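You operate a simulated robot arm through the tools that you are given. There is no shell and no other tool.

You are at the controls of a simulated robot arm. One attempt, no reset.

Task
Seat the blue-band beaker in the feed stand and fill the cell in well B to the mark.
Fine: lower the stand's grey head, set the cell dial, push the blue paddle; other beakers, the other cell and both units' other controls stay as they are.
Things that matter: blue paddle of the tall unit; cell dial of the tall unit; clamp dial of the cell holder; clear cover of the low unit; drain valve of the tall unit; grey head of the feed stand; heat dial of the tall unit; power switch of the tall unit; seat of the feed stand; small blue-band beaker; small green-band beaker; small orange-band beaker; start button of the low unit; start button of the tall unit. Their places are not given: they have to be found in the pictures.

Only the result counts: the job must be done as asked and must still hold three seconds after the hand-in. Knocking over, shifting, dropping, spilling or breaking anything else fails it.

Robot
A 7-joint arm with a two-finger parallel gripper, fixed in place. Base frame: the origin is on the floor under the middle of its stand, x ahead of it, y to its left, z up. Units: mm, degrees, N and s.
It reaches about 1479 mm from its shoulder. Its first joint turns from -166.0 to 166.0 degrees. Payload 4.4 kg.
The tool frame sits at the grasp point between the pads (the TCP): z along the fingers, y along the line on which they close. The tips reach 23 mm beyond it. The gripper opens to 94 mm. The fingers are 38 mm wide and 10 mm thick; the gripper's body (54 by 96 mm) begins 39 mm behind the TCP.
Orientation is that of the tool frame in the base frame, as a unit quaternion [x, y, z, w]. With the fingers straight down and closing along the base's y, the tool's x points along the base's -x, its y along +y and its z along -z.

Tools
- The arm moves only by the tool jog_arm. Its argument "motion" is a list of rows, each a list of 7 numbers: the shift along the tool's x, y, z in cm, then the turn, a rotation vector about the tool's x, y, z in degrees, then the finger opening in cm, from 0 to 9.4. In form: [[x, y, z, ax, ay, az, jaw], ...]. A call has 1 to 20 rows; each row shifts and turns the commanded pose from where the row before left it, along the tool's axes as they then stand. A row lasts 0.2 s, in which the tool goes at most 50 mm and 8.6 degrees; a call with a longer step from one row to the next is refused whole, and so is a gripper value outside its range. A pose out of reach is approached as far as the arm can. The call stops where the force on the tool passes 40 N (or 10 N more than at its start, if that is more) or the arm is blocked; 0.2 s more then pass. The fingers move at their own pace (about 72 mm/s each) and stop on an object; they squeeze with about 32 N. The grip force told is the motor's: it shows also when the fingers shut on nothing. Time passes only in rows, and 0.2 s behind the last, so rows that do not move let the fingers close. The reply holds the time, the measured pose of the TCP, the force on the tool along the base axes, the opening and the grip force, in the units named above and with some noise, with the torque about the TCP (base axes, N m) and any sound that the robot's microphone picked up.
- Cameras (640 x 400 px; columns grow to the right, rows downward): "scene" is fixed at [48.3, 647.5, 1541.8]; the picture's right is [-0.53, -0.84, 0.00], its down [-0.29, 0.19, -0.94] and it looks along [0.79, -0.50, -0.35] (base axes); focal length 326 px, centre (320, 200). "wrist" rides on the gripper at [86, 16, -74] in the tool frame; the picture's right is [-0.18, 0.98, 0.00], its down [-0.58, -0.11, -0.81] and it looks along [-0.79, -0.15, 0.59] (tool axes); focal length 243 px, centre (320, 200).
- snapshot(camera): a new picture of that camera. No time passes.
- point_at(camera, pixels): for up to 12 pixels [column, row] of the newest picture of that camera ("zoom" is the newest enlarged one), the place [x, y, z] in the base frame of the surface seen there, good to about 2 mm. No time passes.
- close_up(camera, box): a new picture of the part [left, top, right, bottom] of that camera's present view, enlarged. No time passes.
- close_job(): hands the job in; it is judged then, once.

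Unless the task says otherwise, let go and move clear before handing in.

The tools are called after "Call:" as name(argument=value, ...) on one line, values as JSON. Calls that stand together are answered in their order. jog_arm: Moves the arm, as the interface text tells. Its arguments: {"type":"object","properties":{"motion":{"type":"array"}},"required":["motion"]} The other tools are called the same way: snapshot (camera) takes a picture; point_at (camera, pixels) gives the place of the surface under pixels of a picture; close_up (camera, box) takes an enlarged picture of a part of a camera's view; close_job () hands the job in.

At the start:

```text
time: 0.0
tool_pos: [685.2, -361.7, 1346.7]
tool_rot: [0.001, 1.0, 0.001, 0.0]
contact_force: [1.1, -0.1, 0.2]
wrist_torque: [0.02, 0.02, 0.0]
opening: 93.8
grasp_force: 0.0
```

scene: 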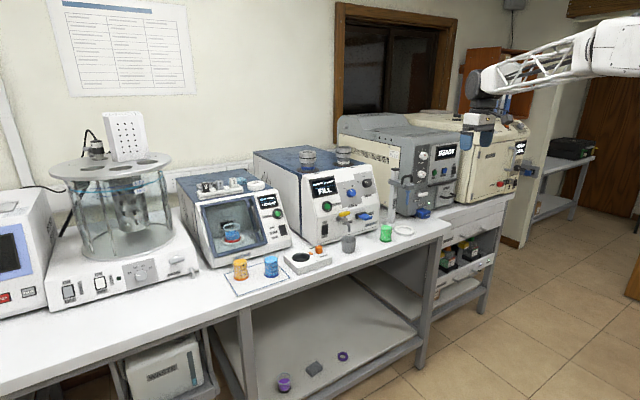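
wrist: 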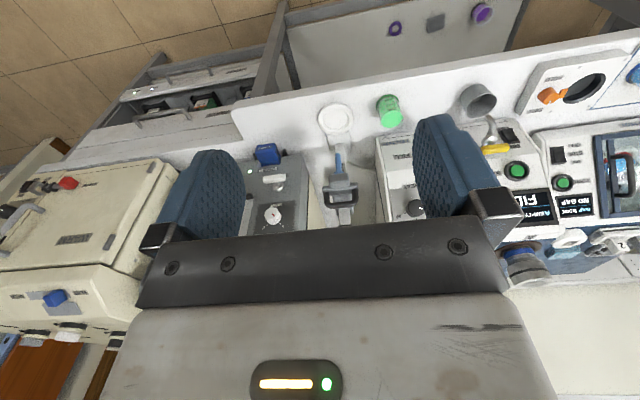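

The scene shows a bench with several units; the blue-band beaker seems near (271,265), the orange one at (240,268), and the green one at (386,232). I'll take enlarged pictures to identify things.

Call:
close_up(camera="scene", box=[220, 130, 420, 290])

Call:
close_up(camera="scene", box=[300, 170, 420, 250])

Call:
close_up(camera="scene", box=[380, 120, 480, 240])

Call:
close_up(camera="wrist", box=[220, 60, 640, 280])

```text
2.50 times, centred on (320, 210) of scene
```

zoom: 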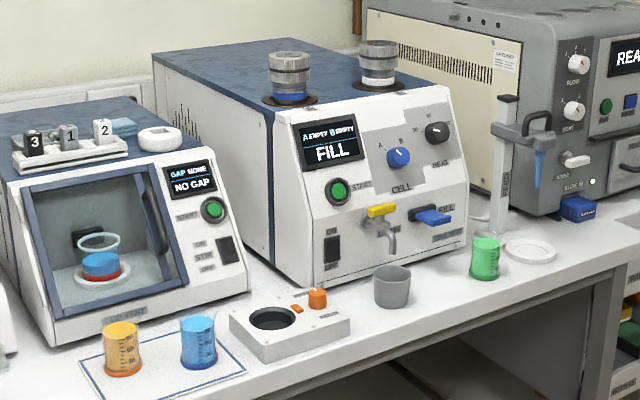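

```text
5.00 times, centred on (360, 210) of scene
```

zoom: 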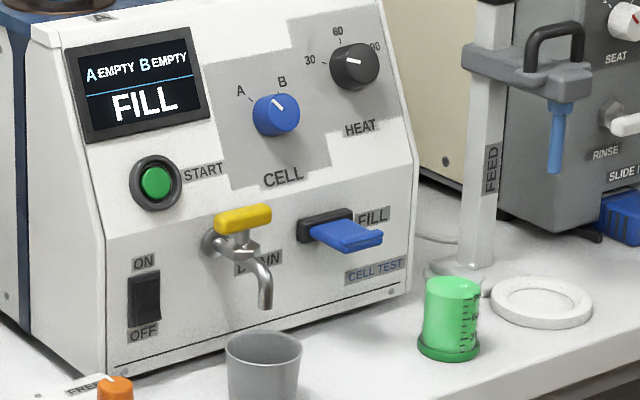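

```text
3.33 times, centred on (430, 180) of scene
```

zoom: 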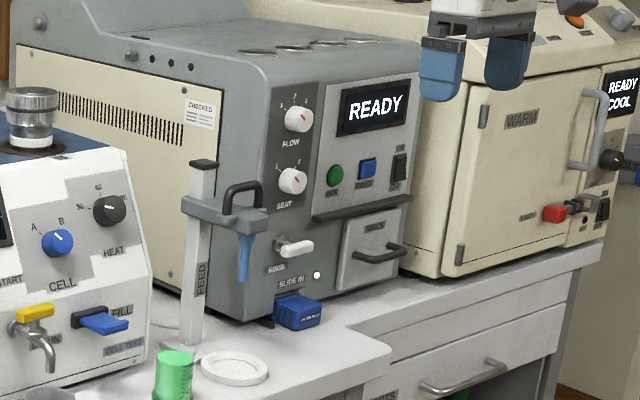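

```text
1.52 times, centred on (430, 170) of wrist
```

zoom: 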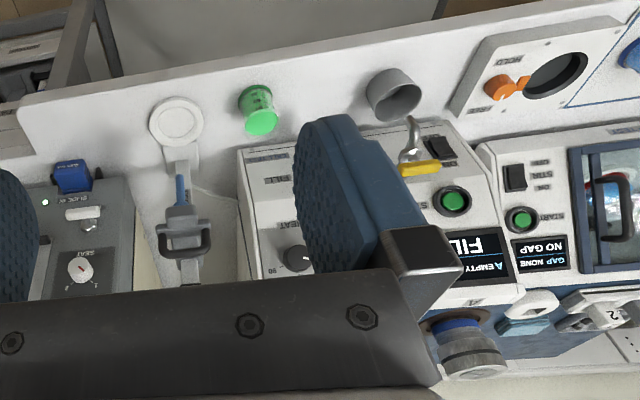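

The tall unit is at about (320,190), the feed stand at (395,190), and a second blue item sits inside the low unit at (231,232). I'll zoom in further to tell which beaker has the blue band and how the dial points.

Call:
close_up(camera="scene", box=[222, 245, 292, 300])

Call:
close_up(camera="scene", box=[200, 205, 270, 250])

Call:
close_up(camera="scene", box=[336, 175, 384, 205])

Call:
close_up(camera="scene", box=[280, 140, 360, 190])

Call:
close_up(camera="scene", box=[365, 165, 425, 250])

Call:
close_up(camera="scene", box=[270, 235, 350, 285])

```text
7.27 times, centred on (257, 272) of scene
```

zoom: 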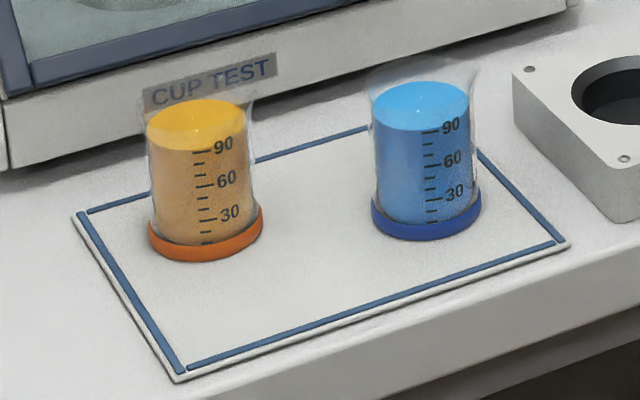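

```text
8.89 times, centred on (235, 228) of scene
```

zoom: 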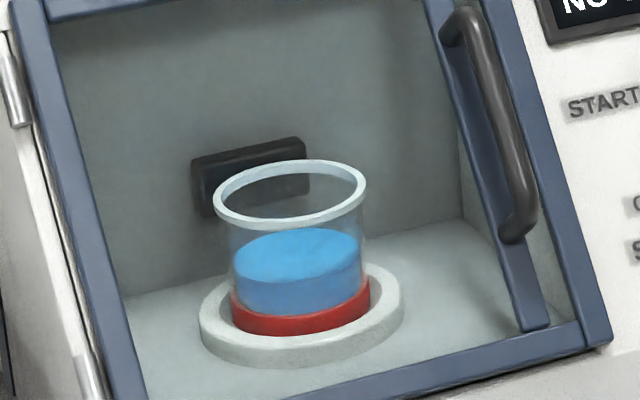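

```text
13.33 times, centred on (360, 190) of scene
```

zoom: 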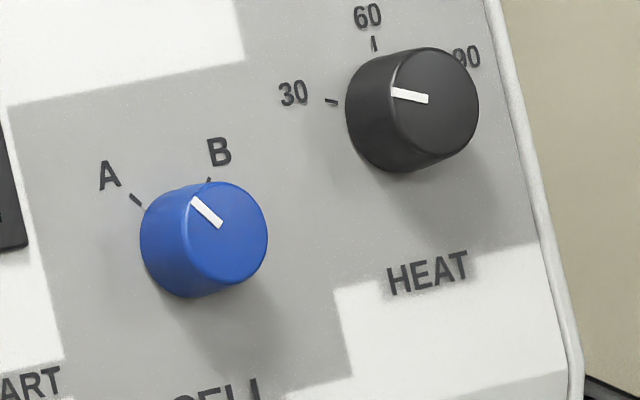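

```text
8.00 times, centred on (320, 165) of scene
```

zoom: 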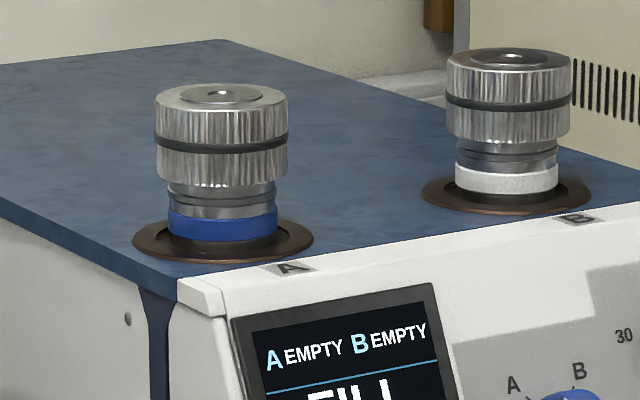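

```text
4.71 times, centred on (395, 208) of scene
```

zoom: 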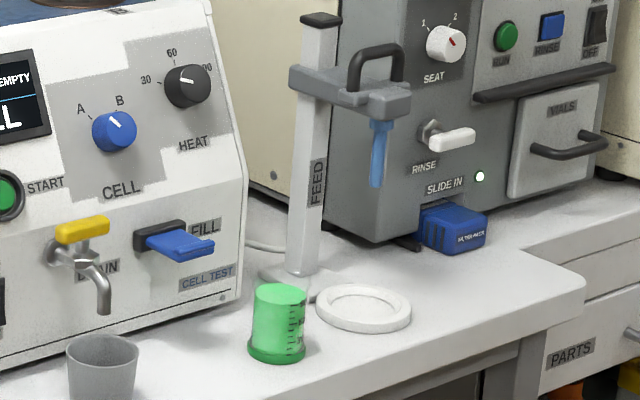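

```text
8.00 times, centred on (310, 260) of scene
```

zoom: 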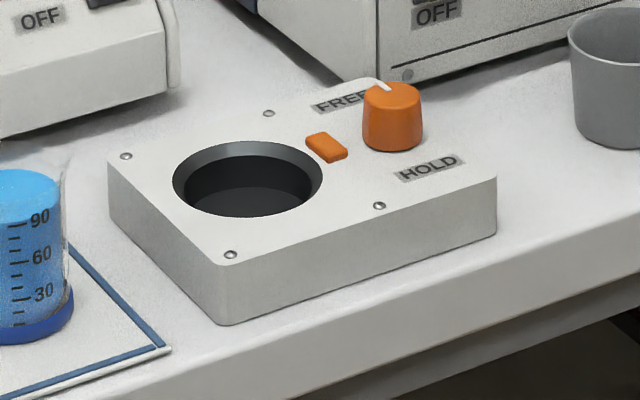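

The blue-band beaker is the one full of blue liquid at scene (271,265); the cell dial's line points to A, so it must be turned to B. Now I'll measure places, starting with the beakers and the feed stand.

Call:
point_at(camera="scene", pixels=[[270.8, 259.4], [271, 277], [271, 268], [240, 262], [240, 278], [264.5, 267], [277, 267], [256, 285], [300, 270], [303, 257], [386, 232], [348, 240]])

Call:
close_up(camera="scene", box=[365, 165, 425, 250])

```text
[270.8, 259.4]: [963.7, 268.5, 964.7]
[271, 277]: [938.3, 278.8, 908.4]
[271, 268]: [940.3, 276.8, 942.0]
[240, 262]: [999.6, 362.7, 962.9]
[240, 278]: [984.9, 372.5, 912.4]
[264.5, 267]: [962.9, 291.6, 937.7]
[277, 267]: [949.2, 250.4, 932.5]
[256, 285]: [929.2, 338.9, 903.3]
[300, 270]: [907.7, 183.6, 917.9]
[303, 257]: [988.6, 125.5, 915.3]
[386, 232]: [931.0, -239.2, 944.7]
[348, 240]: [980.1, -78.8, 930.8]
```

```text
4.71 times, centred on (395, 208) of scene
```

zoom: 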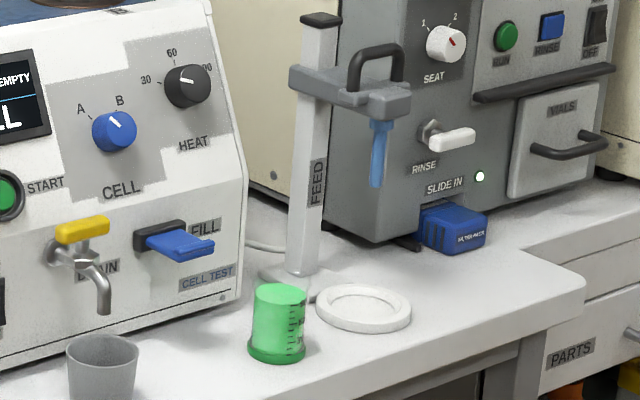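

Call:
point_at(camera="zoom", pixels=[[363, 302], [320, 302], [407, 305], [365, 288], [362, 325], [375, 178], [382, 122], [376, 48], [352, 70], [401, 72], [320, 18], [314, 200]])

Call:
point_at(camera="zoom", pixels=[[345, 85], [385, 108], [300, 75], [407, 100], [180, 240], [160, 235], [195, 252], [118, 128], [185, 85], [82, 228], [105, 300], [100, 340]])

```text
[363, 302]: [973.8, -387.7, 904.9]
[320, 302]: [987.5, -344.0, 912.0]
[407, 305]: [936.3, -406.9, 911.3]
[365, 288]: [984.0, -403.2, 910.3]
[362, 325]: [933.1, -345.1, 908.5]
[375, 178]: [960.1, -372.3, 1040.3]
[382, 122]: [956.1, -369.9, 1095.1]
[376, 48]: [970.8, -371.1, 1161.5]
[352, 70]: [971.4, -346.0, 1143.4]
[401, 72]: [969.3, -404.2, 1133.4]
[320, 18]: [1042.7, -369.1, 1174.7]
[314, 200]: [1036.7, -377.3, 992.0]
```

```text
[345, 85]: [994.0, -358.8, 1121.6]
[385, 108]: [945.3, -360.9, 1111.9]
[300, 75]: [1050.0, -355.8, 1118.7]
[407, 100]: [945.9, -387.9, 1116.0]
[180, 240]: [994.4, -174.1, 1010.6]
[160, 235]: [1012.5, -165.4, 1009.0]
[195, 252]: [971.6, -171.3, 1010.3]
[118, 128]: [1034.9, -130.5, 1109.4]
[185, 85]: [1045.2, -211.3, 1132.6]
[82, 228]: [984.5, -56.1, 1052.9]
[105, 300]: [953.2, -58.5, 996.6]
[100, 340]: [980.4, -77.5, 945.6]
```

Positions read: the blue beaker stands near (958,270), the seat centre is near (961,-374) with the rim at z≈912, and the nozzle tip is at z≈1040 above it. I'll measure bench edges, beaker details and controls before moving.

Call:
close_up(camera="scene", box=[235, 245, 305, 300])

Call:
point_at(camera="scene", pixels=[[292, 281], [292, 284], [292, 290], [330, 270], [440, 228], [410, 238], [238, 296], [291, 278], [386, 241], [379, 227], [393, 227], [386, 225]])

```text
7.27 times, centred on (270, 272) of scene
```

zoom: 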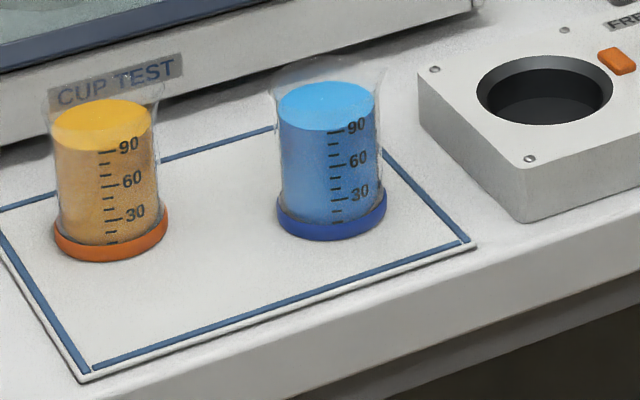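

```text
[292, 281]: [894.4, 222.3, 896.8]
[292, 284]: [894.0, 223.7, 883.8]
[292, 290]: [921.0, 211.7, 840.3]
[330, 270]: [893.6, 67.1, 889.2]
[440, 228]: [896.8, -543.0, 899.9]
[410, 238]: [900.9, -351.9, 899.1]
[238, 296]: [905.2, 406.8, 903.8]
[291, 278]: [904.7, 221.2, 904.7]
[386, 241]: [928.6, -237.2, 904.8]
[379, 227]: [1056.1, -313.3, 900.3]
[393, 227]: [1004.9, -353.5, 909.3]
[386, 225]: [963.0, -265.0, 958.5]
```

The bench edge is at x≈895, top z≈900, and the blue beaker's axis is near (962,268) standing on a mat at z≈904. I'll swing the arm left to y≈268, staying high, then tilt the fingers 45° forward.

Call:
jog_arm(motion=[[0, 4.5, 0, 0, 0, 0, 9.4], [0, 4.5, 0, 0, 0, 0, 9.4], [0, 4.5, 0, 0, 0, 0, 9.4], [0, 4.5, 0, 0, 0, 0, 9.4], [0, 4.5, 0, 0, 0, 0, 9.4], [0, 4.5, 0, 0, 0, 0, 9.4], [0, 4.5, 0, 0, 0, 0, 9.4], [0, 4.5, 0, 0, 0, 0, 9.4], [0, 4.5, 0, 0, 0, 0, 9.4], [0, 4.5, 0, 0, 0, 0, 9.4], [0, 4.5, 0, 0, 0, 0, 9.4], [0, 4.5, 0, 0, 0, 0, 9.4], [0, 4.5, 0, 0, 0, 0, 9.4], [0, 4.5, 0, 0, 0, 0, 9.4], [0, 0, 0, 0, -7.5, 0, 8.4], [0, 0, 0, 0, -7.5, 0, 8.4], [0, 0, 0, 0, -7.5, 0, 8.4], [0, 0, 0, 0, -7.5, 0, 8.4], [0, 0, 0, 0, -7.5, 0, 8.4], [0, 0, 0, 0, -7.5, 0, 8.4]])

```text
time: 4.2
tool_pos: [685.1, 267.7, 1347.6]
tool_rot: [0.0, 0.924, 0.0, 0.383]
contact_force: [0.3, 0.2, 0.4]
wrist_torque: [-0.01, -0.02, 0.03]
opening: 84.1
grasp_force: 0.1
```

The reply shows the tool at (685,268,1348) tilted 45° as wanted. I'll come down to about (840,268,1100), in front of and above the beaker, and look.

Call:
jog_arm(motion=[[1.08, 0, 4.74, 0, 0, 0, 8.4], [1.08, 0, 4.74, 0, 0, 0, 8.4], [1.08, 0, 4.74, 0, 0, 0, 8.4], [1.08, 0, 4.74, 0, 0, 0, 8.4], [1.08, 0, 4.74, 0, 0, 0, 8.4], [1.08, 0, 4.74, 0, 0, 0, 8.4]])

Call:
snapshot(camera="wrist")

Call:
snapshot(camera="scene")

```text
time: 5.6
tool_pos: [837.1, 268.4, 1102.4]
tool_rot: [0.0, 0.924, 0.001, 0.383]
contact_force: [0.1, -0.6, 0.3]
wrist_torque: [-0.03, 0.03, 0.01]
opening: 84.1
grasp_force: 0.0
```

```text
taken
```

wrist: 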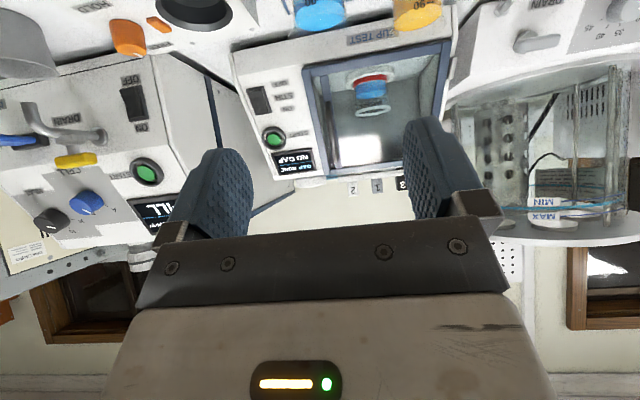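

```text
taken
```

scene: 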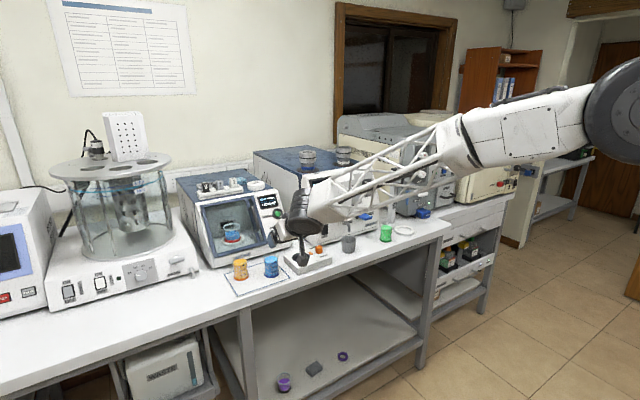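

The wrist view (upside down) shows the blue beaker at (320,10), just left of the orange one at (415,10), with nothing in the way. I'll lower to about (850,268,950) in front of the bench edge and re-measure the beaker.

Call:
jog_arm(motion=[[2.46, 0, 2.92, 0, 0, 0, 8.4], [2.46, 0, 2.92, 0, 0, 0, 8.4], [2.46, 0, 2.92, 0, 0, 0, 8.4], [2.46, 0, 2.92, 0, 0, 0, 8.4]])

Call:
snapshot(camera="wrist")

Call:
close_up(camera="scene", box=[215, 200, 335, 290])

```text
time: 6.6
tool_pos: [855.6, 268.1, 950.8]
tool_rot: [0.0, 0.924, 0.0, 0.383]
contact_force: [0.4, 0.5, 1.5]
wrist_torque: [0.0, -0.02, -0.03]
opening: 84.1
grasp_force: 0.1
```

```text
taken
```

wrist: 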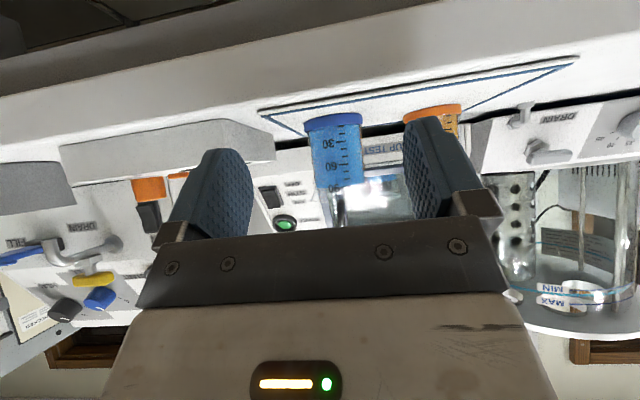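

```text
4.44 times, centred on (275, 245) of scene
```

zoom: 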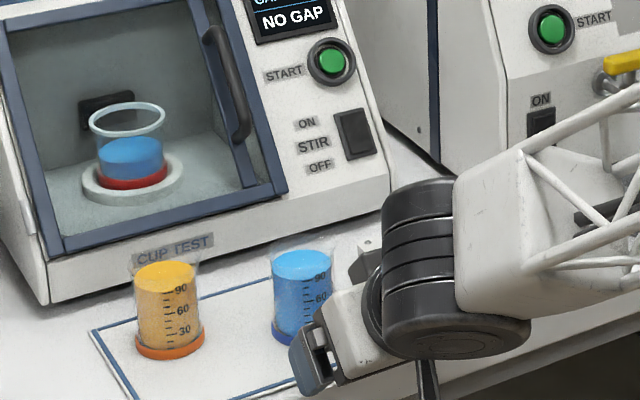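

The blue beaker sits at wrist pixel (335,155), right where my forward line should put it (about column 335). I'll measure its sides with the wrist camera.

Call:
point_at(camera="wrist", pixels=[[313, 150], [335, 150], [361, 150], [335, 121], [306, 122], [362, 120], [335, 185], [320, 185], [335, 170], [335, 135]])

Call:
close_up(camera="wrist", box=[280, 90, 400, 200])

```text
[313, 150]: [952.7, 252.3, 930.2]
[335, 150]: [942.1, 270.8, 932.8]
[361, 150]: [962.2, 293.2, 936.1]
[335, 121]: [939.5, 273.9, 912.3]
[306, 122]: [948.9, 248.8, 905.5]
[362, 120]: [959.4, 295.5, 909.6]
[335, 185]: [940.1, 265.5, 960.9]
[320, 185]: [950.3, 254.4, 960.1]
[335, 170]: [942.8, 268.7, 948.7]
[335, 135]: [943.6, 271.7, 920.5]
```

```text
3.64 times, centred on (340, 145) of wrist
```

zoom: 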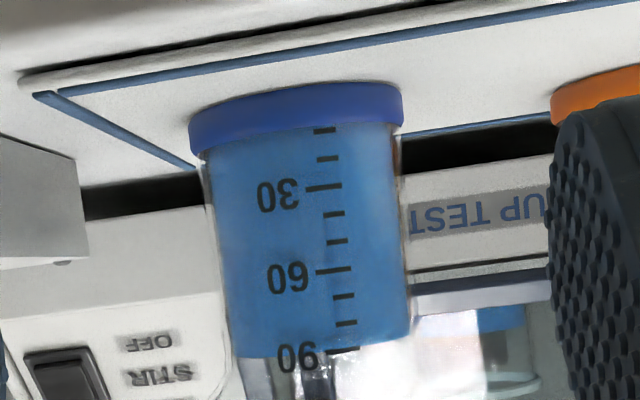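

The fit gives the beaker axis at about (965,271) with radius ~23–25 mm. I'll advance 109 mm straight ahead at z≈950 with the fingers open, then check.

Call:
jog_arm(motion=[[-1.54, 0.05, 1.54, 0, 0, 0, 8.4], [-1.54, 0.05, 1.54, 0, 0, 0, 8.4], [-1.54, 0.05, 1.54, 0, 0, 0, 8.4], [-1.54, 0.05, 1.54, 0, 0, 0, 8.4], [-1.54, 0.05, 1.54, 0, 0, 0, 8.4]])

Call:
snapshot(camera="wrist")

Call:
close_up(camera="scene", box=[225, 220, 325, 295])

```text
time: 7.8
tool_pos: [961.2, 270.4, 946.2]
tool_rot: [0.0, 0.924, 0.0, 0.382]
contact_force: [0.4, -0.1, 0.2]
wrist_torque: [-0.02, 0.03, -0.02]
opening: 84.1
grasp_force: 0.0
```

```text
taken
```

wrist: 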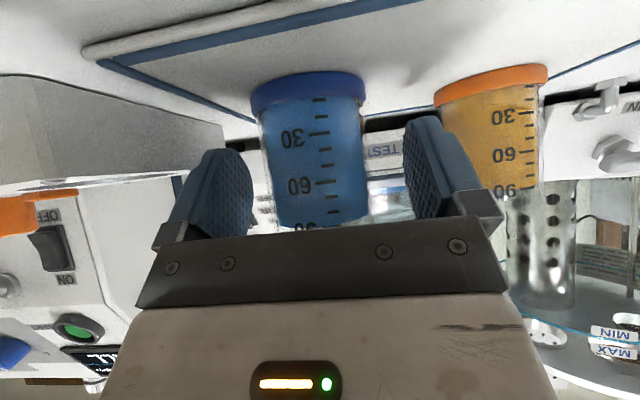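

```text
5.33 times, centred on (275, 258) of scene
```

zoom: 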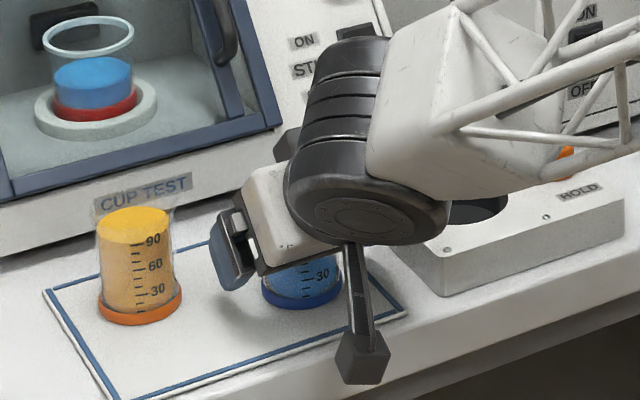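

The beaker is between the fingers at wrist (312,150); TCP reads (961,270,946). I'll re-measure the beaker quickly to centre before closing.

Call:
point_at(camera="wrist", pixels=[[266, 150], [312, 150], [362, 150], [312, 92], [256, 95], [360, 88], [240, 190], [412, 190], [312, 210], [470, 90], [490, 130]])

```text
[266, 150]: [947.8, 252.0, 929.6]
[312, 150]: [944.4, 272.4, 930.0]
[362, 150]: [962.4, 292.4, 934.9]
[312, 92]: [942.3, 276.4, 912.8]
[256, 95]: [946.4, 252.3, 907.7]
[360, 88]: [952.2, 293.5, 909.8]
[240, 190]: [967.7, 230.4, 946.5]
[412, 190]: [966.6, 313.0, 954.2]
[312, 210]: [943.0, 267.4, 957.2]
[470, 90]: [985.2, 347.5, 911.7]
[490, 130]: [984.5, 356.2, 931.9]
```

Centres match (fingers at y≈230 and 313, beaker y≈272). I'll nudge 4 mm forward and 3 mm up, then close on the beaker.

Call:
jog_arm(motion=[[-0.5, 0, 0.07, 0, 0, 0, 8.4], [0, 0, 0, 0, 0, 0, 7.0], [0, 0, 0, 0, 0, 0, 6.0], [0, 0, 0, 0, 0, 0, 5.2], [0, 0, 0, 0, 0, 0, 4.6], [0, 0, 0, 0, 0, 0, 4.0], [0, 0, 0, 0, 0, 0, 3.5], [0, 0, 0, 0, 0, 0, 3.5]])

Call:
snapshot(camera="wrist")

```text
time: 9.6
tool_pos: [966.7, 271.2, 949.1]
tool_rot: [0.0, 0.924, -0.001, 0.382]
contact_force: [0.8, 0.5, -0.1]
wrist_torque: [0.07, 0.01, -0.01]
opening: 49.5
grasp_force: 31.4
```

```text
taken
```

wrist: 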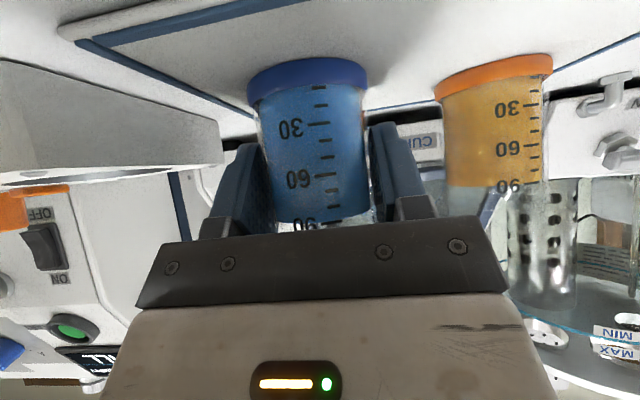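

The beaker is held: opening 49.5 mm, grip 31 N. I'll lift it gently straight up about 60 mm, ramping the steps.

Call:
jog_arm(motion=[[-0.14, 0, -0.14, 0, 0, 0, 3.5], [-0.28, 0, -0.28, 0, 0, 0, 3.5], [-0.5, 0, -0.5, 0, 0, 0, 3.5], [-0.7, 0, -0.7, 0, 0, 0, 3.5], [-0.8, 0, -0.8, 0, 0, 0, 3.5], [-0.8, 0, -0.8, 0, 0, 0, 3.5], [-0.6, 0, -0.6, 0, 0, 0, 3.5], [-0.35, 0, -0.35, 0, 0, 0, 3.5], [-0.15, 0, -0.15, 0, 0, 0, 3.5]])

Call:
snapshot(camera="wrist")

Call:
close_up(camera="scene", box=[225, 200, 345, 290])

```text
time: 11.6
tool_pos: [965.7, 270.5, 1010.8]
tool_rot: [0.0, 0.924, 0.001, 0.383]
contact_force: [0.2, 0.5, -1.8]
wrist_torque: [0.02, 0.02, 0.02]
opening: 49.7
grasp_force: 32.0
```

```text
taken
```

wrist: 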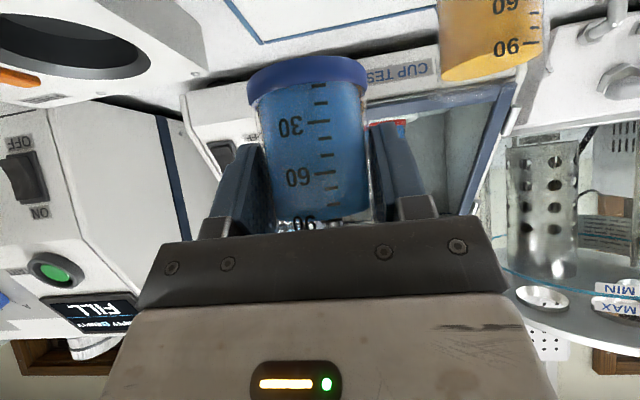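

```text
4.44 times, centred on (285, 245) of scene
```

zoom: 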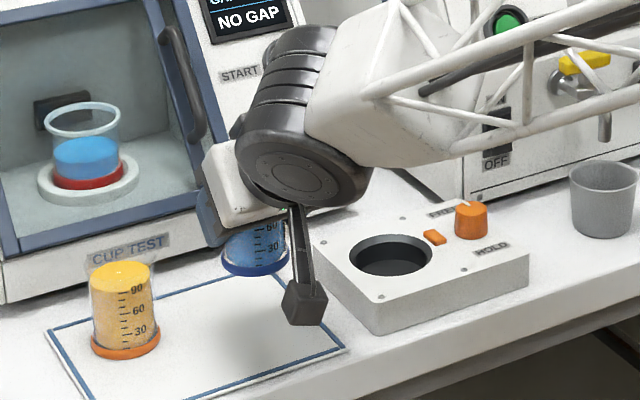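

The beaker has lifted cleanly; weight reads about 2 N. I'll measure the wrist's upper side to know its clearance under the feed head.

Call:
point_at(camera="zoom", pixels=[[300, 32], [265, 55], [250, 85], [243, 120], [235, 145], [210, 155], [350, 130], [410, 10], [380, 40], [290, 175], [255, 268]])

Call:
point_at(camera="wrist", pixels=[[310, 75], [252, 85], [364, 78], [310, 150], [320, 70]])

```text
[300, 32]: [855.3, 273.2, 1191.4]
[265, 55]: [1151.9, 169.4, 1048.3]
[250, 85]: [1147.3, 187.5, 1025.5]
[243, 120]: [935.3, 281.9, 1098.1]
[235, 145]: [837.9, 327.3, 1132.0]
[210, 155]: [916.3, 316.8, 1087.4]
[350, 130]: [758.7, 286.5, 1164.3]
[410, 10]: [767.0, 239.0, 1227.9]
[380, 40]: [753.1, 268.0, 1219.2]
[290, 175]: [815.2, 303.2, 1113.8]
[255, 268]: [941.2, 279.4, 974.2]
```

```text
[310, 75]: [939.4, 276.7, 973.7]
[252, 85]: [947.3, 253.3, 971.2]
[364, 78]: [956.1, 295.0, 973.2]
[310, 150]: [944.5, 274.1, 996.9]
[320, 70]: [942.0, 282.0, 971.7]
```

Relative to the TCP, the wrist's upper side sits at (-31,+87) and (-111,+180), which clears the nozzle and head. Now I'll retreat to x≈860 with the beaker upright.

Call:
jog_arm(motion=[[0.28, 0, -0.28, 0, 0, 0, 3.5], [0.57, 0, -0.57, 0, 0, 0, 3.5], [0.99, 0, -0.99, 0, 0, 0, 3.5], [1.41, 0, -1.41, 0, 0, 0, 3.5], [1.41, 0, -1.41, 0, 0, 0, 3.5], [1.27, 0, -1.27, 0, 0, 0, 3.5], [0.85, 0, -0.85, 0, 0, 0, 3.5], [0.49, 0, -0.49, 0, 0, 0, 3.5], [0.21, 0, -0.21, 0, 0, 0, 3.5]])

Call:
jog_arm(motion=[[0, -0.4, 0, 0, 0, 0, 3.5], [0, -0.9, 0, 0, 0, 0, 3.5], [0, -1.5, 0, 0, 0, 0, 3.5], [0, -2.2, 0, 0, 0, 0, 3.5], [0, -2.9, 0, 0, 0, 0, 3.5], [0, -3.6, 0, 0, 0, 0, 3.5], [0, -4.2, 0, 0, 0, 0, 3.5], [0, -4.5, 0, 0, 0, 0, 3.5], [0, -4.5, 0, 0, 0, 0, 3.5], [0, -4.5, 0, 0, 0, 0, 3.5], [0, -4.5, 0, 0, 0, 0, 3.5], [0, -4.5, 0, 0, 0, 0, 3.5], [0, -4.5, 0, 0, 0, 0, 3.5], [0, -4.2, 0, 0, 0, 0, 3.5], [0, -3.6, 0, 0, 0, 0, 3.5], [0, -2.9, 0, 0, 0, 0, 3.5], [0, -2.2, 0, 0, 0, 0, 3.5], [0, -1.5, 0, 0, 0, 0, 3.5], [0, -0.9, 0, 0, 0, 0, 3.5], [0, -0.4, 0, 0, 0, 0, 3.5]])

```text
time: 13.6
tool_pos: [859.8, 272.0, 1011.8]
tool_rot: [0.0, 0.924, 0.0, 0.382]
contact_force: [0.1, 0.7, -1.0]
wrist_torque: [-0.02, -0.03, 0.0]
opening: 49.5
grasp_force: 32.2
```

```text
time: 17.8
tool_pos: [860.3, -312.1, 1011.1]
tool_rot: [0.0, 0.924, 0.0, 0.383]
contact_force: [-0.7, 0.3, -1.4]
wrist_torque: [-0.04, -0.04, -0.01]
opening: 49.6
grasp_force: 32.0
```

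The tool is at (860,-312,1011) with the beaker still held at 49.6 mm. I'll go the rest of the way to y≈-374 and lower to z≈965 in front of the stand, then look.

Call:
jog_arm(motion=[[0, -0.4, 0, 0, 0, 0, 3.5], [0, -0.9, 0, 0, 0, 0, 3.5], [0, -1.4, 0, 0, 0, 0, 3.5], [0, -1.5, 0, 0, 0, 0, 3.5], [0, -1.1, 0, 0, 0, 0, 3.5], [0, -0.6, 0, 0, 0, 0, 3.5], [0, -0.3, 0, 0, 0, 0, 3.5], [0.25, 0, 0.25, 0, 0, 0, 3.5], [0.5, 0, 0.5, 0, 0, 0, 3.5], [0.7, 0, 0.7, 0, 0, 0, 3.5], [0.7, 0, 0.7, 0, 0, 0, 3.5], [0.55, 0, 0.55, 0, 0, 0, 3.5], [0.3, 0, 0.3, 0, 0, 0, 3.5], [0.15, 0, 0.15, 0, 0, 0, 3.5]])

Call:
snapshot(camera="wrist")

Call:
close_up(camera="scene", box=[335, 160, 455, 255])

```text
time: 20.8
tool_pos: [862.2, -375.2, 965.8]
tool_rot: [0.0, 0.924, 0.0, 0.383]
contact_force: [0.0, 0.1, -1.2]
wrist_torque: [0.0, -0.01, 0.02]
opening: 49.5
grasp_force: 32.0
```

```text
taken
```

wrist: 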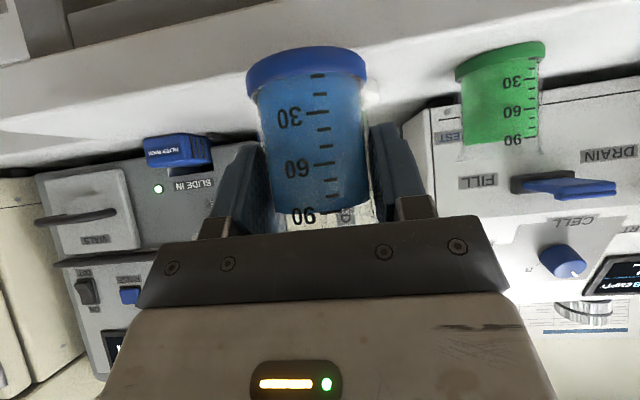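

```text
4.21 times, centred on (395, 208) of scene
```

zoom: 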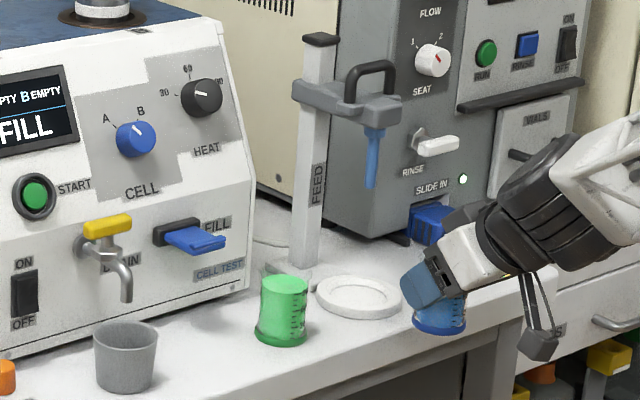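

The scene zoom shows the seat at (358,297) and the beaker held in front of it. I'll measure the seat's inner ring, the nozzle tip and the beaker base accurately.

Call:
point_at(camera="zoom", pixels=[[358, 296], [340, 296], [376, 298], [358, 288], [358, 304], [322, 294], [358, 278], [370, 316], [345, 313], [371, 187], [375, 130], [396, 293]])

Call:
point_at(camera="wrist", pixels=[[308, 66], [250, 80], [364, 76], [308, 120], [272, 120], [350, 120], [308, 80]])

Call:
close_up(camera="scene", box=[385, 215, 425, 245])

```text
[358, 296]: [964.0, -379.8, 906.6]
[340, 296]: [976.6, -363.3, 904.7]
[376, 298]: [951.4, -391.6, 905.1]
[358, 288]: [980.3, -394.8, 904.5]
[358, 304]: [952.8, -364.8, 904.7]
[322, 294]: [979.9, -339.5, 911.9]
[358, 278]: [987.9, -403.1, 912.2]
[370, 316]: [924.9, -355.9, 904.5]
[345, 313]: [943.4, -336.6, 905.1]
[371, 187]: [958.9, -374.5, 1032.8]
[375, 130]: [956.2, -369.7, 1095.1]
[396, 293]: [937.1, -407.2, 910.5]
```

```text
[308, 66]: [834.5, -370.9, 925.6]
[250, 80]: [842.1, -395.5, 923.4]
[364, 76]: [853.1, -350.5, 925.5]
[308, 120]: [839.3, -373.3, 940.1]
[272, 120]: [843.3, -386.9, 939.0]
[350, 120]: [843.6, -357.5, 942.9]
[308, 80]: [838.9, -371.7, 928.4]
```

```text
13.33 times, centred on (405, 230) of scene
```

zoom: 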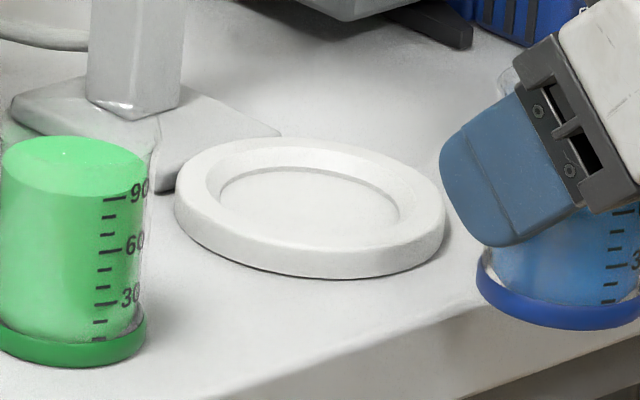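

The seat has a flat floor about 60 mm across with a raised ring; the beaker base is ~51 mm, so I need ±4 mm. I'll measure the floor ellipse ends in this zoom.

Call:
point_at(camera="zoom", pixels=[[222, 200], [395, 212], [308, 243], [310, 174], [308, 208], [177, 205], [444, 215], [310, 140], [300, 268], [207, 182], [413, 205], [250, 182]])

```text
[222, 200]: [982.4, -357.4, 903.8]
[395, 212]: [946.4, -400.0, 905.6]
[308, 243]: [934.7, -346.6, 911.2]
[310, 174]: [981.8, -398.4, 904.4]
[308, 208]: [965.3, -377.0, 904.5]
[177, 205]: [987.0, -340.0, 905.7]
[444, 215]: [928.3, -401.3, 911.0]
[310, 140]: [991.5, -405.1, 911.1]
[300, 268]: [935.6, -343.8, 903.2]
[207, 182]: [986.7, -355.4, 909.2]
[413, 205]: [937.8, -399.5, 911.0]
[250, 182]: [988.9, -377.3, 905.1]
```

Seat centre works out to about (964,-377) (floor ends at (982,-357) and (946,-400); the nozzle agrees). I'll slide forward 103 mm at the present height, keeping the beaker base ~9 mm over the rim, and check again.

Call:
jog_arm(motion=[[-0.28, -0.02, 0.28, 0, 0, 0, 3.5], [-0.57, -0.02, 0.57, 0, 0, 0, 3.5], [-0.92, -0.02, 0.92, 0, 0, 0, 3.5], [-1.27, -0.02, 1.27, 0, 0, 0, 3.5], [-1.41, -0.02, 1.41, 0, 0, 0, 3.5], [-1.27, -0.02, 1.27, 0, 0, 0, 3.5], [-0.85, -0.02, 0.85, 0, 0, 0, 3.5], [-0.49, -0.02, 0.49, 0, 0, 0, 3.5], [-0.21, -0.02, 0.21, 0, 0, 0, 3.5]])

Call:
snapshot(camera="wrist")

Call:
close_up(camera="scene", box=[365, 165, 445, 250])

```text
time: 22.7
tool_pos: [958.0, -377.4, 964.5]
tool_rot: [0.0, 0.924, -0.001, 0.382]
contact_force: [-0.7, -0.3, -1.3]
wrist_torque: [0.05, -0.01, 0.0]
opening: 49.9
grasp_force: 32.3
stopped in row 9: the force on the tool passed its limit at 57 N (the readings are from after the stop); the commanded pose is now the measured one
```

```text
taken
```

wrist: 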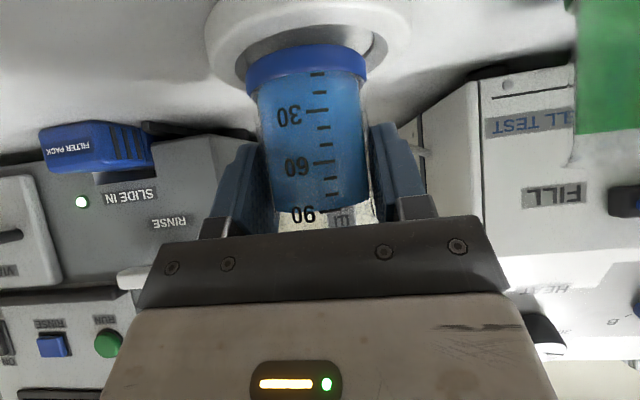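

```text
4.71 times, centred on (405, 208) of scene
```

zoom: 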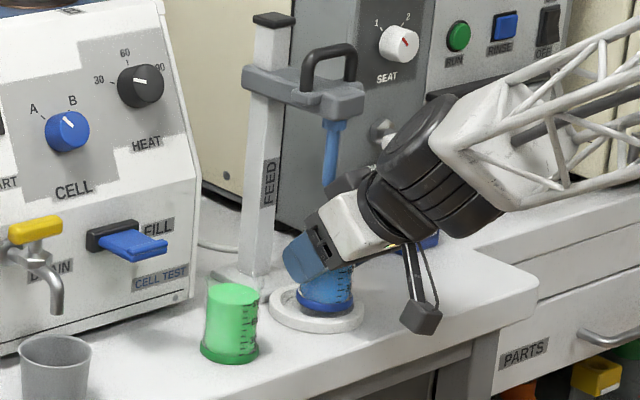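

The move stopped at (958,-377,964.5) because something touched (57 N), likely the gripper's upper side against the hanging nozzle; the force has since gone to zero. I'll look closely before doing anything else.

Call:
close_up(camera="scene", box=[385, 180, 435, 240])

Call:
close_up(camera="scene", box=[395, 185, 425, 210])

Call:
close_up(camera="wrist", box=[200, 0, 420, 240])

```text
6.67 times, centred on (410, 210) of scene
```

zoom: 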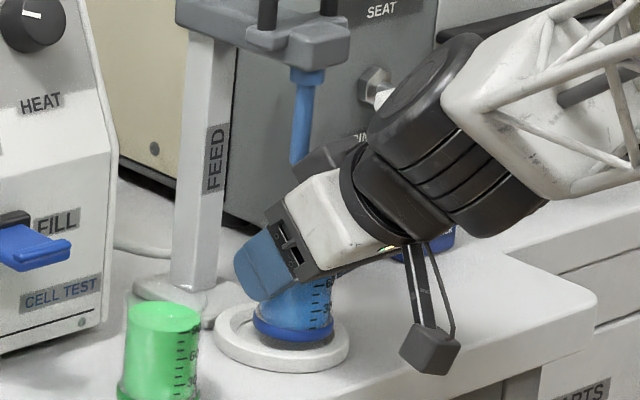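

```text
16.00 times, centred on (410, 198) of scene
```

zoom: 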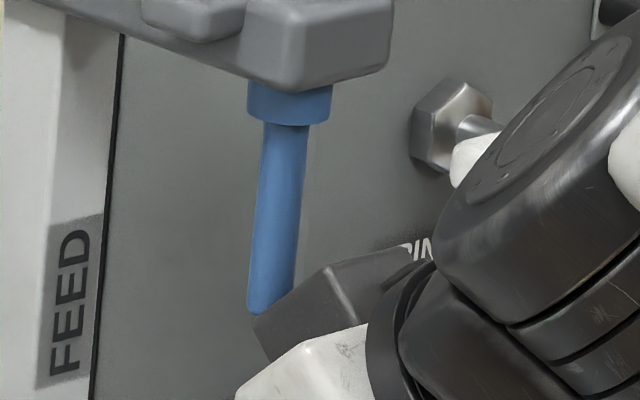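

```text
1.67 times, centred on (310, 120) of wrist
```

zoom: 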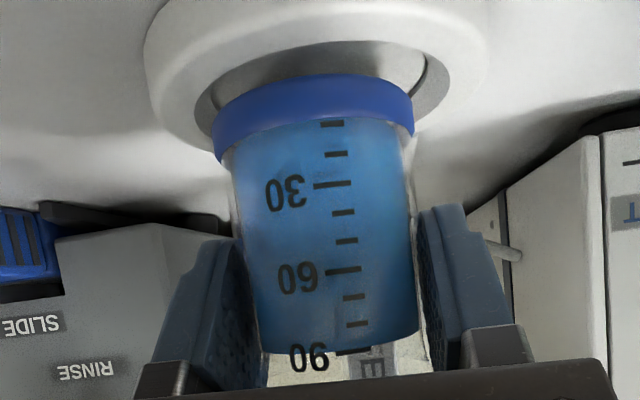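

The zoom shows a dark box on the gripper's upper side touching the nozzle tip at (270,310); nothing seems displaced and the beaker is still held (49.9 mm). I'll measure the box and the stand before backing straight out.

Call:
close_up(camera="scene", box=[395, 180, 425, 215])

Call:
point_at(camera="scene", pixels=[[406.9, 218], [406.3, 217], [408, 216], [414, 214.5], [416.4, 212.7], [366, 242], [370, 240], [375, 245], [360, 250], [395, 169.5], [406.8, 176], [408, 200]])

```text
11.43 times, centred on (410, 198) of scene
```

zoom: 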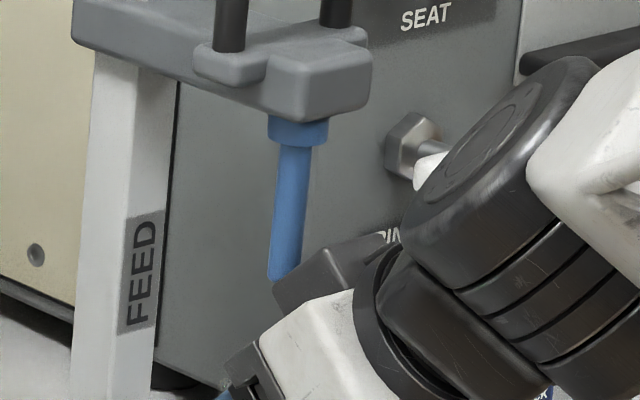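

```text
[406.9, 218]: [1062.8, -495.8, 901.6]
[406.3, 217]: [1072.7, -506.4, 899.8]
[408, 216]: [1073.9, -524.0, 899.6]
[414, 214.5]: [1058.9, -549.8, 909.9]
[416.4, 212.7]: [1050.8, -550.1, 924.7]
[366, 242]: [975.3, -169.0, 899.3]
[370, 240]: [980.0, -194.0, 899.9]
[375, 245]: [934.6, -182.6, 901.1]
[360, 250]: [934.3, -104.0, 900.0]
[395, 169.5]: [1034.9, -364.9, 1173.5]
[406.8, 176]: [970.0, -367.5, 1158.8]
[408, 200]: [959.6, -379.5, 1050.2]
```

Call:
point_at(camera="zoom", pixels=[[276, 290], [283, 312], [322, 252], [330, 262], [345, 285], [390, 245], [300, 290], [285, 270], [276, 275], [295, 180], [245, 345], [340, 300]])

```text
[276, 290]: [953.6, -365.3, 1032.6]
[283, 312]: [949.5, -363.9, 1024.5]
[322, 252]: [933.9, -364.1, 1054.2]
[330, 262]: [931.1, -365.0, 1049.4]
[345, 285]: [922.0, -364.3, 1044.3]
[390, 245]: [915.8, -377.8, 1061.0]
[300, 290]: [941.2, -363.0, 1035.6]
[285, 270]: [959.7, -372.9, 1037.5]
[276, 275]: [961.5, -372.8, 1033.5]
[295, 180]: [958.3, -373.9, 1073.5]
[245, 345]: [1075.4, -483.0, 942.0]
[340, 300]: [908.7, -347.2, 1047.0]
```

The box reaches tool x≈-46 at tool z≈-50, so with a 45° tilt it meets the nozzle; a 60° tilt would clear it by ~15–20 mm. I'll back out, set the beaker on the free bench at about (945,-480), and re-grasp it with a flatter tilt.

Call:
jog_arm(motion=[[0.28, 0, -0.28, 0, 0, 0, 3.5], [0.57, 0, -0.57, 0, 0, 0, 3.5], [0.99, 0, -0.99, 0, 0, 0, 3.5], [1.27, 0, -1.27, 0, 0, 0, 3.5], [1.27, 0, -1.27, 0, 0, 0, 3.5], [1.13, 0, -1.13, 0, 0, 0, 3.5], [0.78, 0, -0.78, 0, 0, 0, 3.5], [0.42, 0, -0.42, 0, 0, 0, 3.5], [0.21, 0, -0.21, 0, 0, 0, 3.5]])

Call:
close_up(camera="scene", box=[365, 165, 455, 250])

Call:
snapshot(camera="wrist")

```text
time: 24.7
tool_pos: [861.8, -376.8, 964.8]
tool_rot: [0.0, 0.925, 0.0, 0.381]
contact_force: [0.4, -0.4, -1.8]
wrist_torque: [-0.01, 0.01, -0.01]
opening: 49.9
grasp_force: 32.2
```

```text
4.71 times, centred on (410, 208) of scene
```

zoom: 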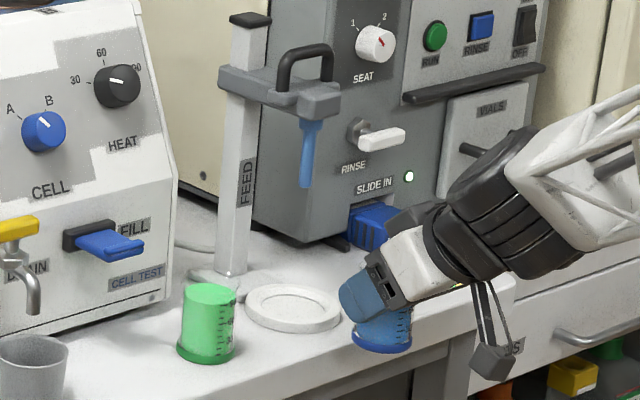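

```text
taken
```

wrist: 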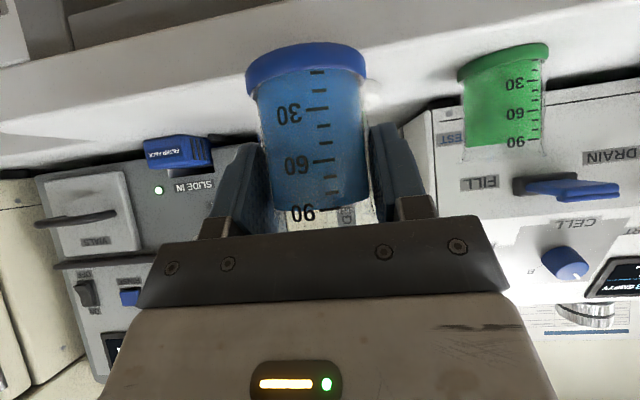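

The stand, nozzle and seat look just as before and the beaker is still upright in the grip. I'll shift to y≈-480 and look at the free bench area there.

Call:
jog_arm(motion=[[0, -0.4, 0, 0, 0, 0, 3.5], [0, -0.9, 0, 0, 0, 0, 3.5], [0, -1.5, 0, 0, 0, 0, 3.5], [0, -2.0, 0, 0, 0, 0, 3.5], [0, -2.0, 0, 0, 0, 0, 3.5], [0, -1.6, 0, 0, 0, 0, 3.5], [0, -1.1, 0, 0, 0, 0, 3.5], [0, -0.6, 0, 0, 0, 0, 3.5], [0, -0.2, 0, 0, 0, 0, 3.5]])

Call:
snapshot(camera="wrist")

Call:
point_at(camera="scene", pixels=[[418, 228], [422, 226], [428, 228], [415, 224], [425, 222], [432, 224]])

```text
time: 26.7
tool_pos: [862.4, -479.4, 964.1]
tool_rot: [0.0, 0.924, 0.0, 0.382]
contact_force: [-1.0, -0.6, -1.4]
wrist_torque: [-0.02, 0.0, 0.02]
opening: 49.6
grasp_force: 32.2
```

```text
taken
```

wrist: 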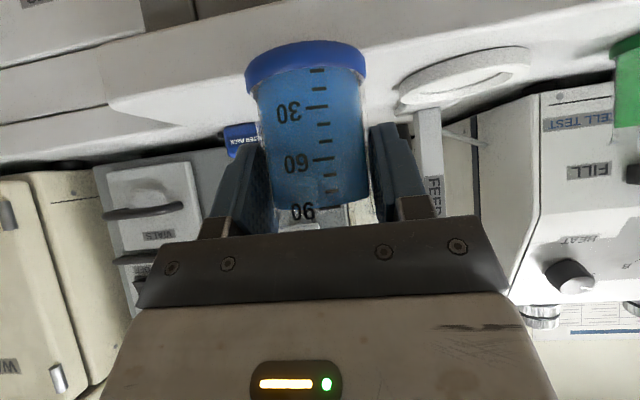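

```text
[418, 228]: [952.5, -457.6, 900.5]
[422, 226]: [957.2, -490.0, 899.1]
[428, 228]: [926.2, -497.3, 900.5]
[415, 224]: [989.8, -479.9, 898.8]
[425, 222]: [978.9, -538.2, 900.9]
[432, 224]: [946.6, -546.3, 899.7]
```

The bench at about (945..957,-480) is bare at z≈900. I'll go forward 85 mm and lower until the base is a millimetre or so above the bench.

Call:
jog_arm(motion=[[-0.28, 0, 0.28, 0, 0, 0, 3.5], [-0.57, 0, 0.57, 0, 0, 0, 3.5], [-0.92, 0, 0.92, 0, 0, 0, 3.5], [-1.13, 0, 1.13, 0, 0, 0, 3.5], [-1.13, 0, 1.13, 0, 0, 0, 3.5], [-0.92, 0, 0.92, 0, 0, 0, 3.5], [-0.57, 0, 0.57, 0, 0, 0, 3.5], [-0.35, 0, 0.35, 0, 0, 0, 3.5], [-0.14, 0, 0.14, 0, 0, 0, 3.5], [0, 0, 0, 0, 0, 0, 3.5], [0.21, 0, 0.21, 0, 0, 0, 3.5], [0.35, 0, 0.35, 0, 0, 0, 3.5], [0.3, 0, 0.3, 0, 0, 0, 3.5], [0.15, 0, 0.15, 0, 0, 0, 3.5], [0.07, 0, 0.07, 0, 0, 0, 3.5], [0, 0, 0, 0, 0, 0, 3.5]])

Call:
snapshot(camera="wrist")

Call:
close_up(camera="scene", box=[385, 190, 465, 250])

```text
time: 30.1
tool_pos: [946.6, -479.8, 951.4]
tool_rot: [0.0, 0.924, 0.0, 0.381]
contact_force: [3.0, 0.4, 6.2]
wrist_torque: [-0.06, -0.24, -0.01]
opening: 49.5
grasp_force: 32.2
```

```text
taken
```

wrist: 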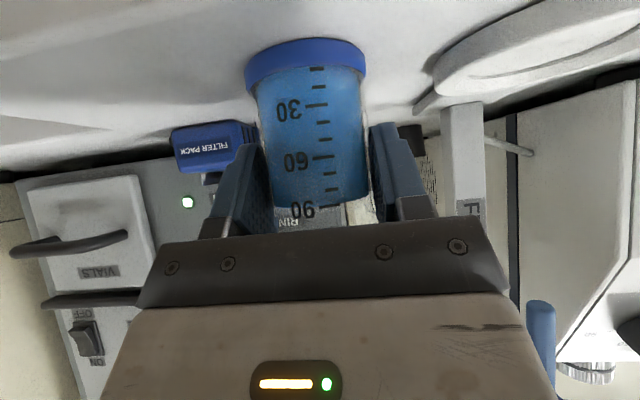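

```text
6.67 times, centred on (425, 220) of scene
```

zoom: 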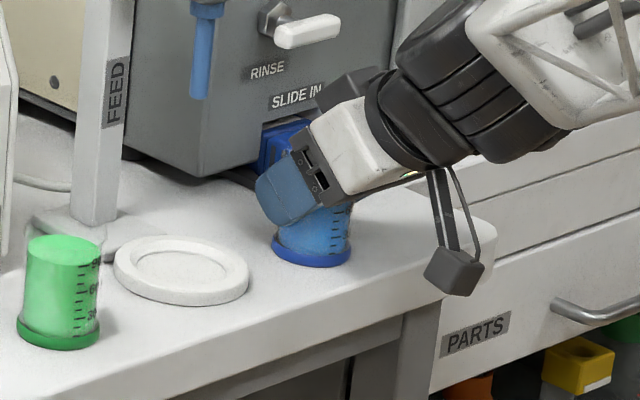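

The z force has turned to +6 N at TCP z≈951, so the beaker's base is resting on the bench (it crept down a little in the grip). I'll ease up 1.5 mm and open the fingers slowly.

Call:
jog_arm(motion=[[-0.1, 0, -0.1, 0, 0, 0, 3.5], [0, 0, 0, 0, 0, 0, 4.9], [0, 0, 0, 0, 0, 0, 5.2], [0, 0, 0, 0, 0, 0, 5.6], [0, 0, 0, 0, 0, 0, 6.2], [0, 0, 0, 0, 0, 0, 7.0], [0, 0, 0, 0, 0, 0, 7.4], [0, 0, 0, 0, 0, 0, 7.4]])

Call:
snapshot(camera="wrist")

Call:
close_up(camera="scene", box=[385, 190, 465, 250])

```text
time: 31.9
tool_pos: [946.4, -481.4, 951.4]
tool_rot: [-0.001, 0.924, 0.0, 0.382]
contact_force: [0.7, -0.6, 0.4]
wrist_torque: [0.01, 0.01, -0.02]
opening: 73.9
grasp_force: 0.0
```

```text
taken
```

wrist: 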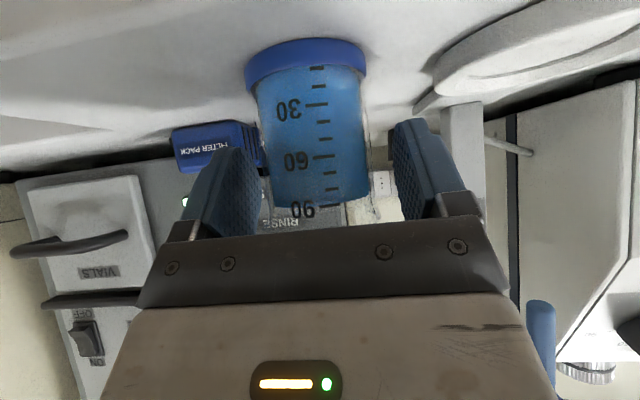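

```text
6.67 times, centred on (425, 220) of scene
```

zoom: 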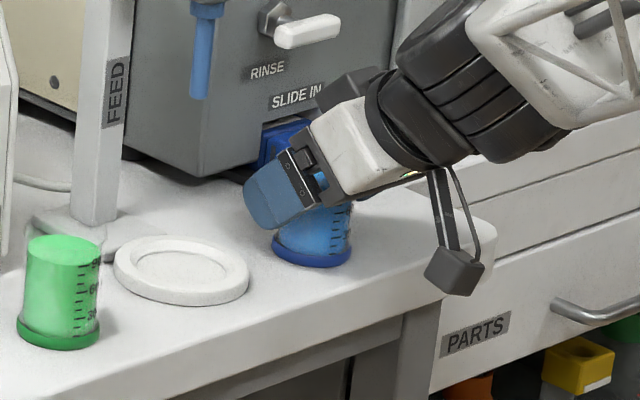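

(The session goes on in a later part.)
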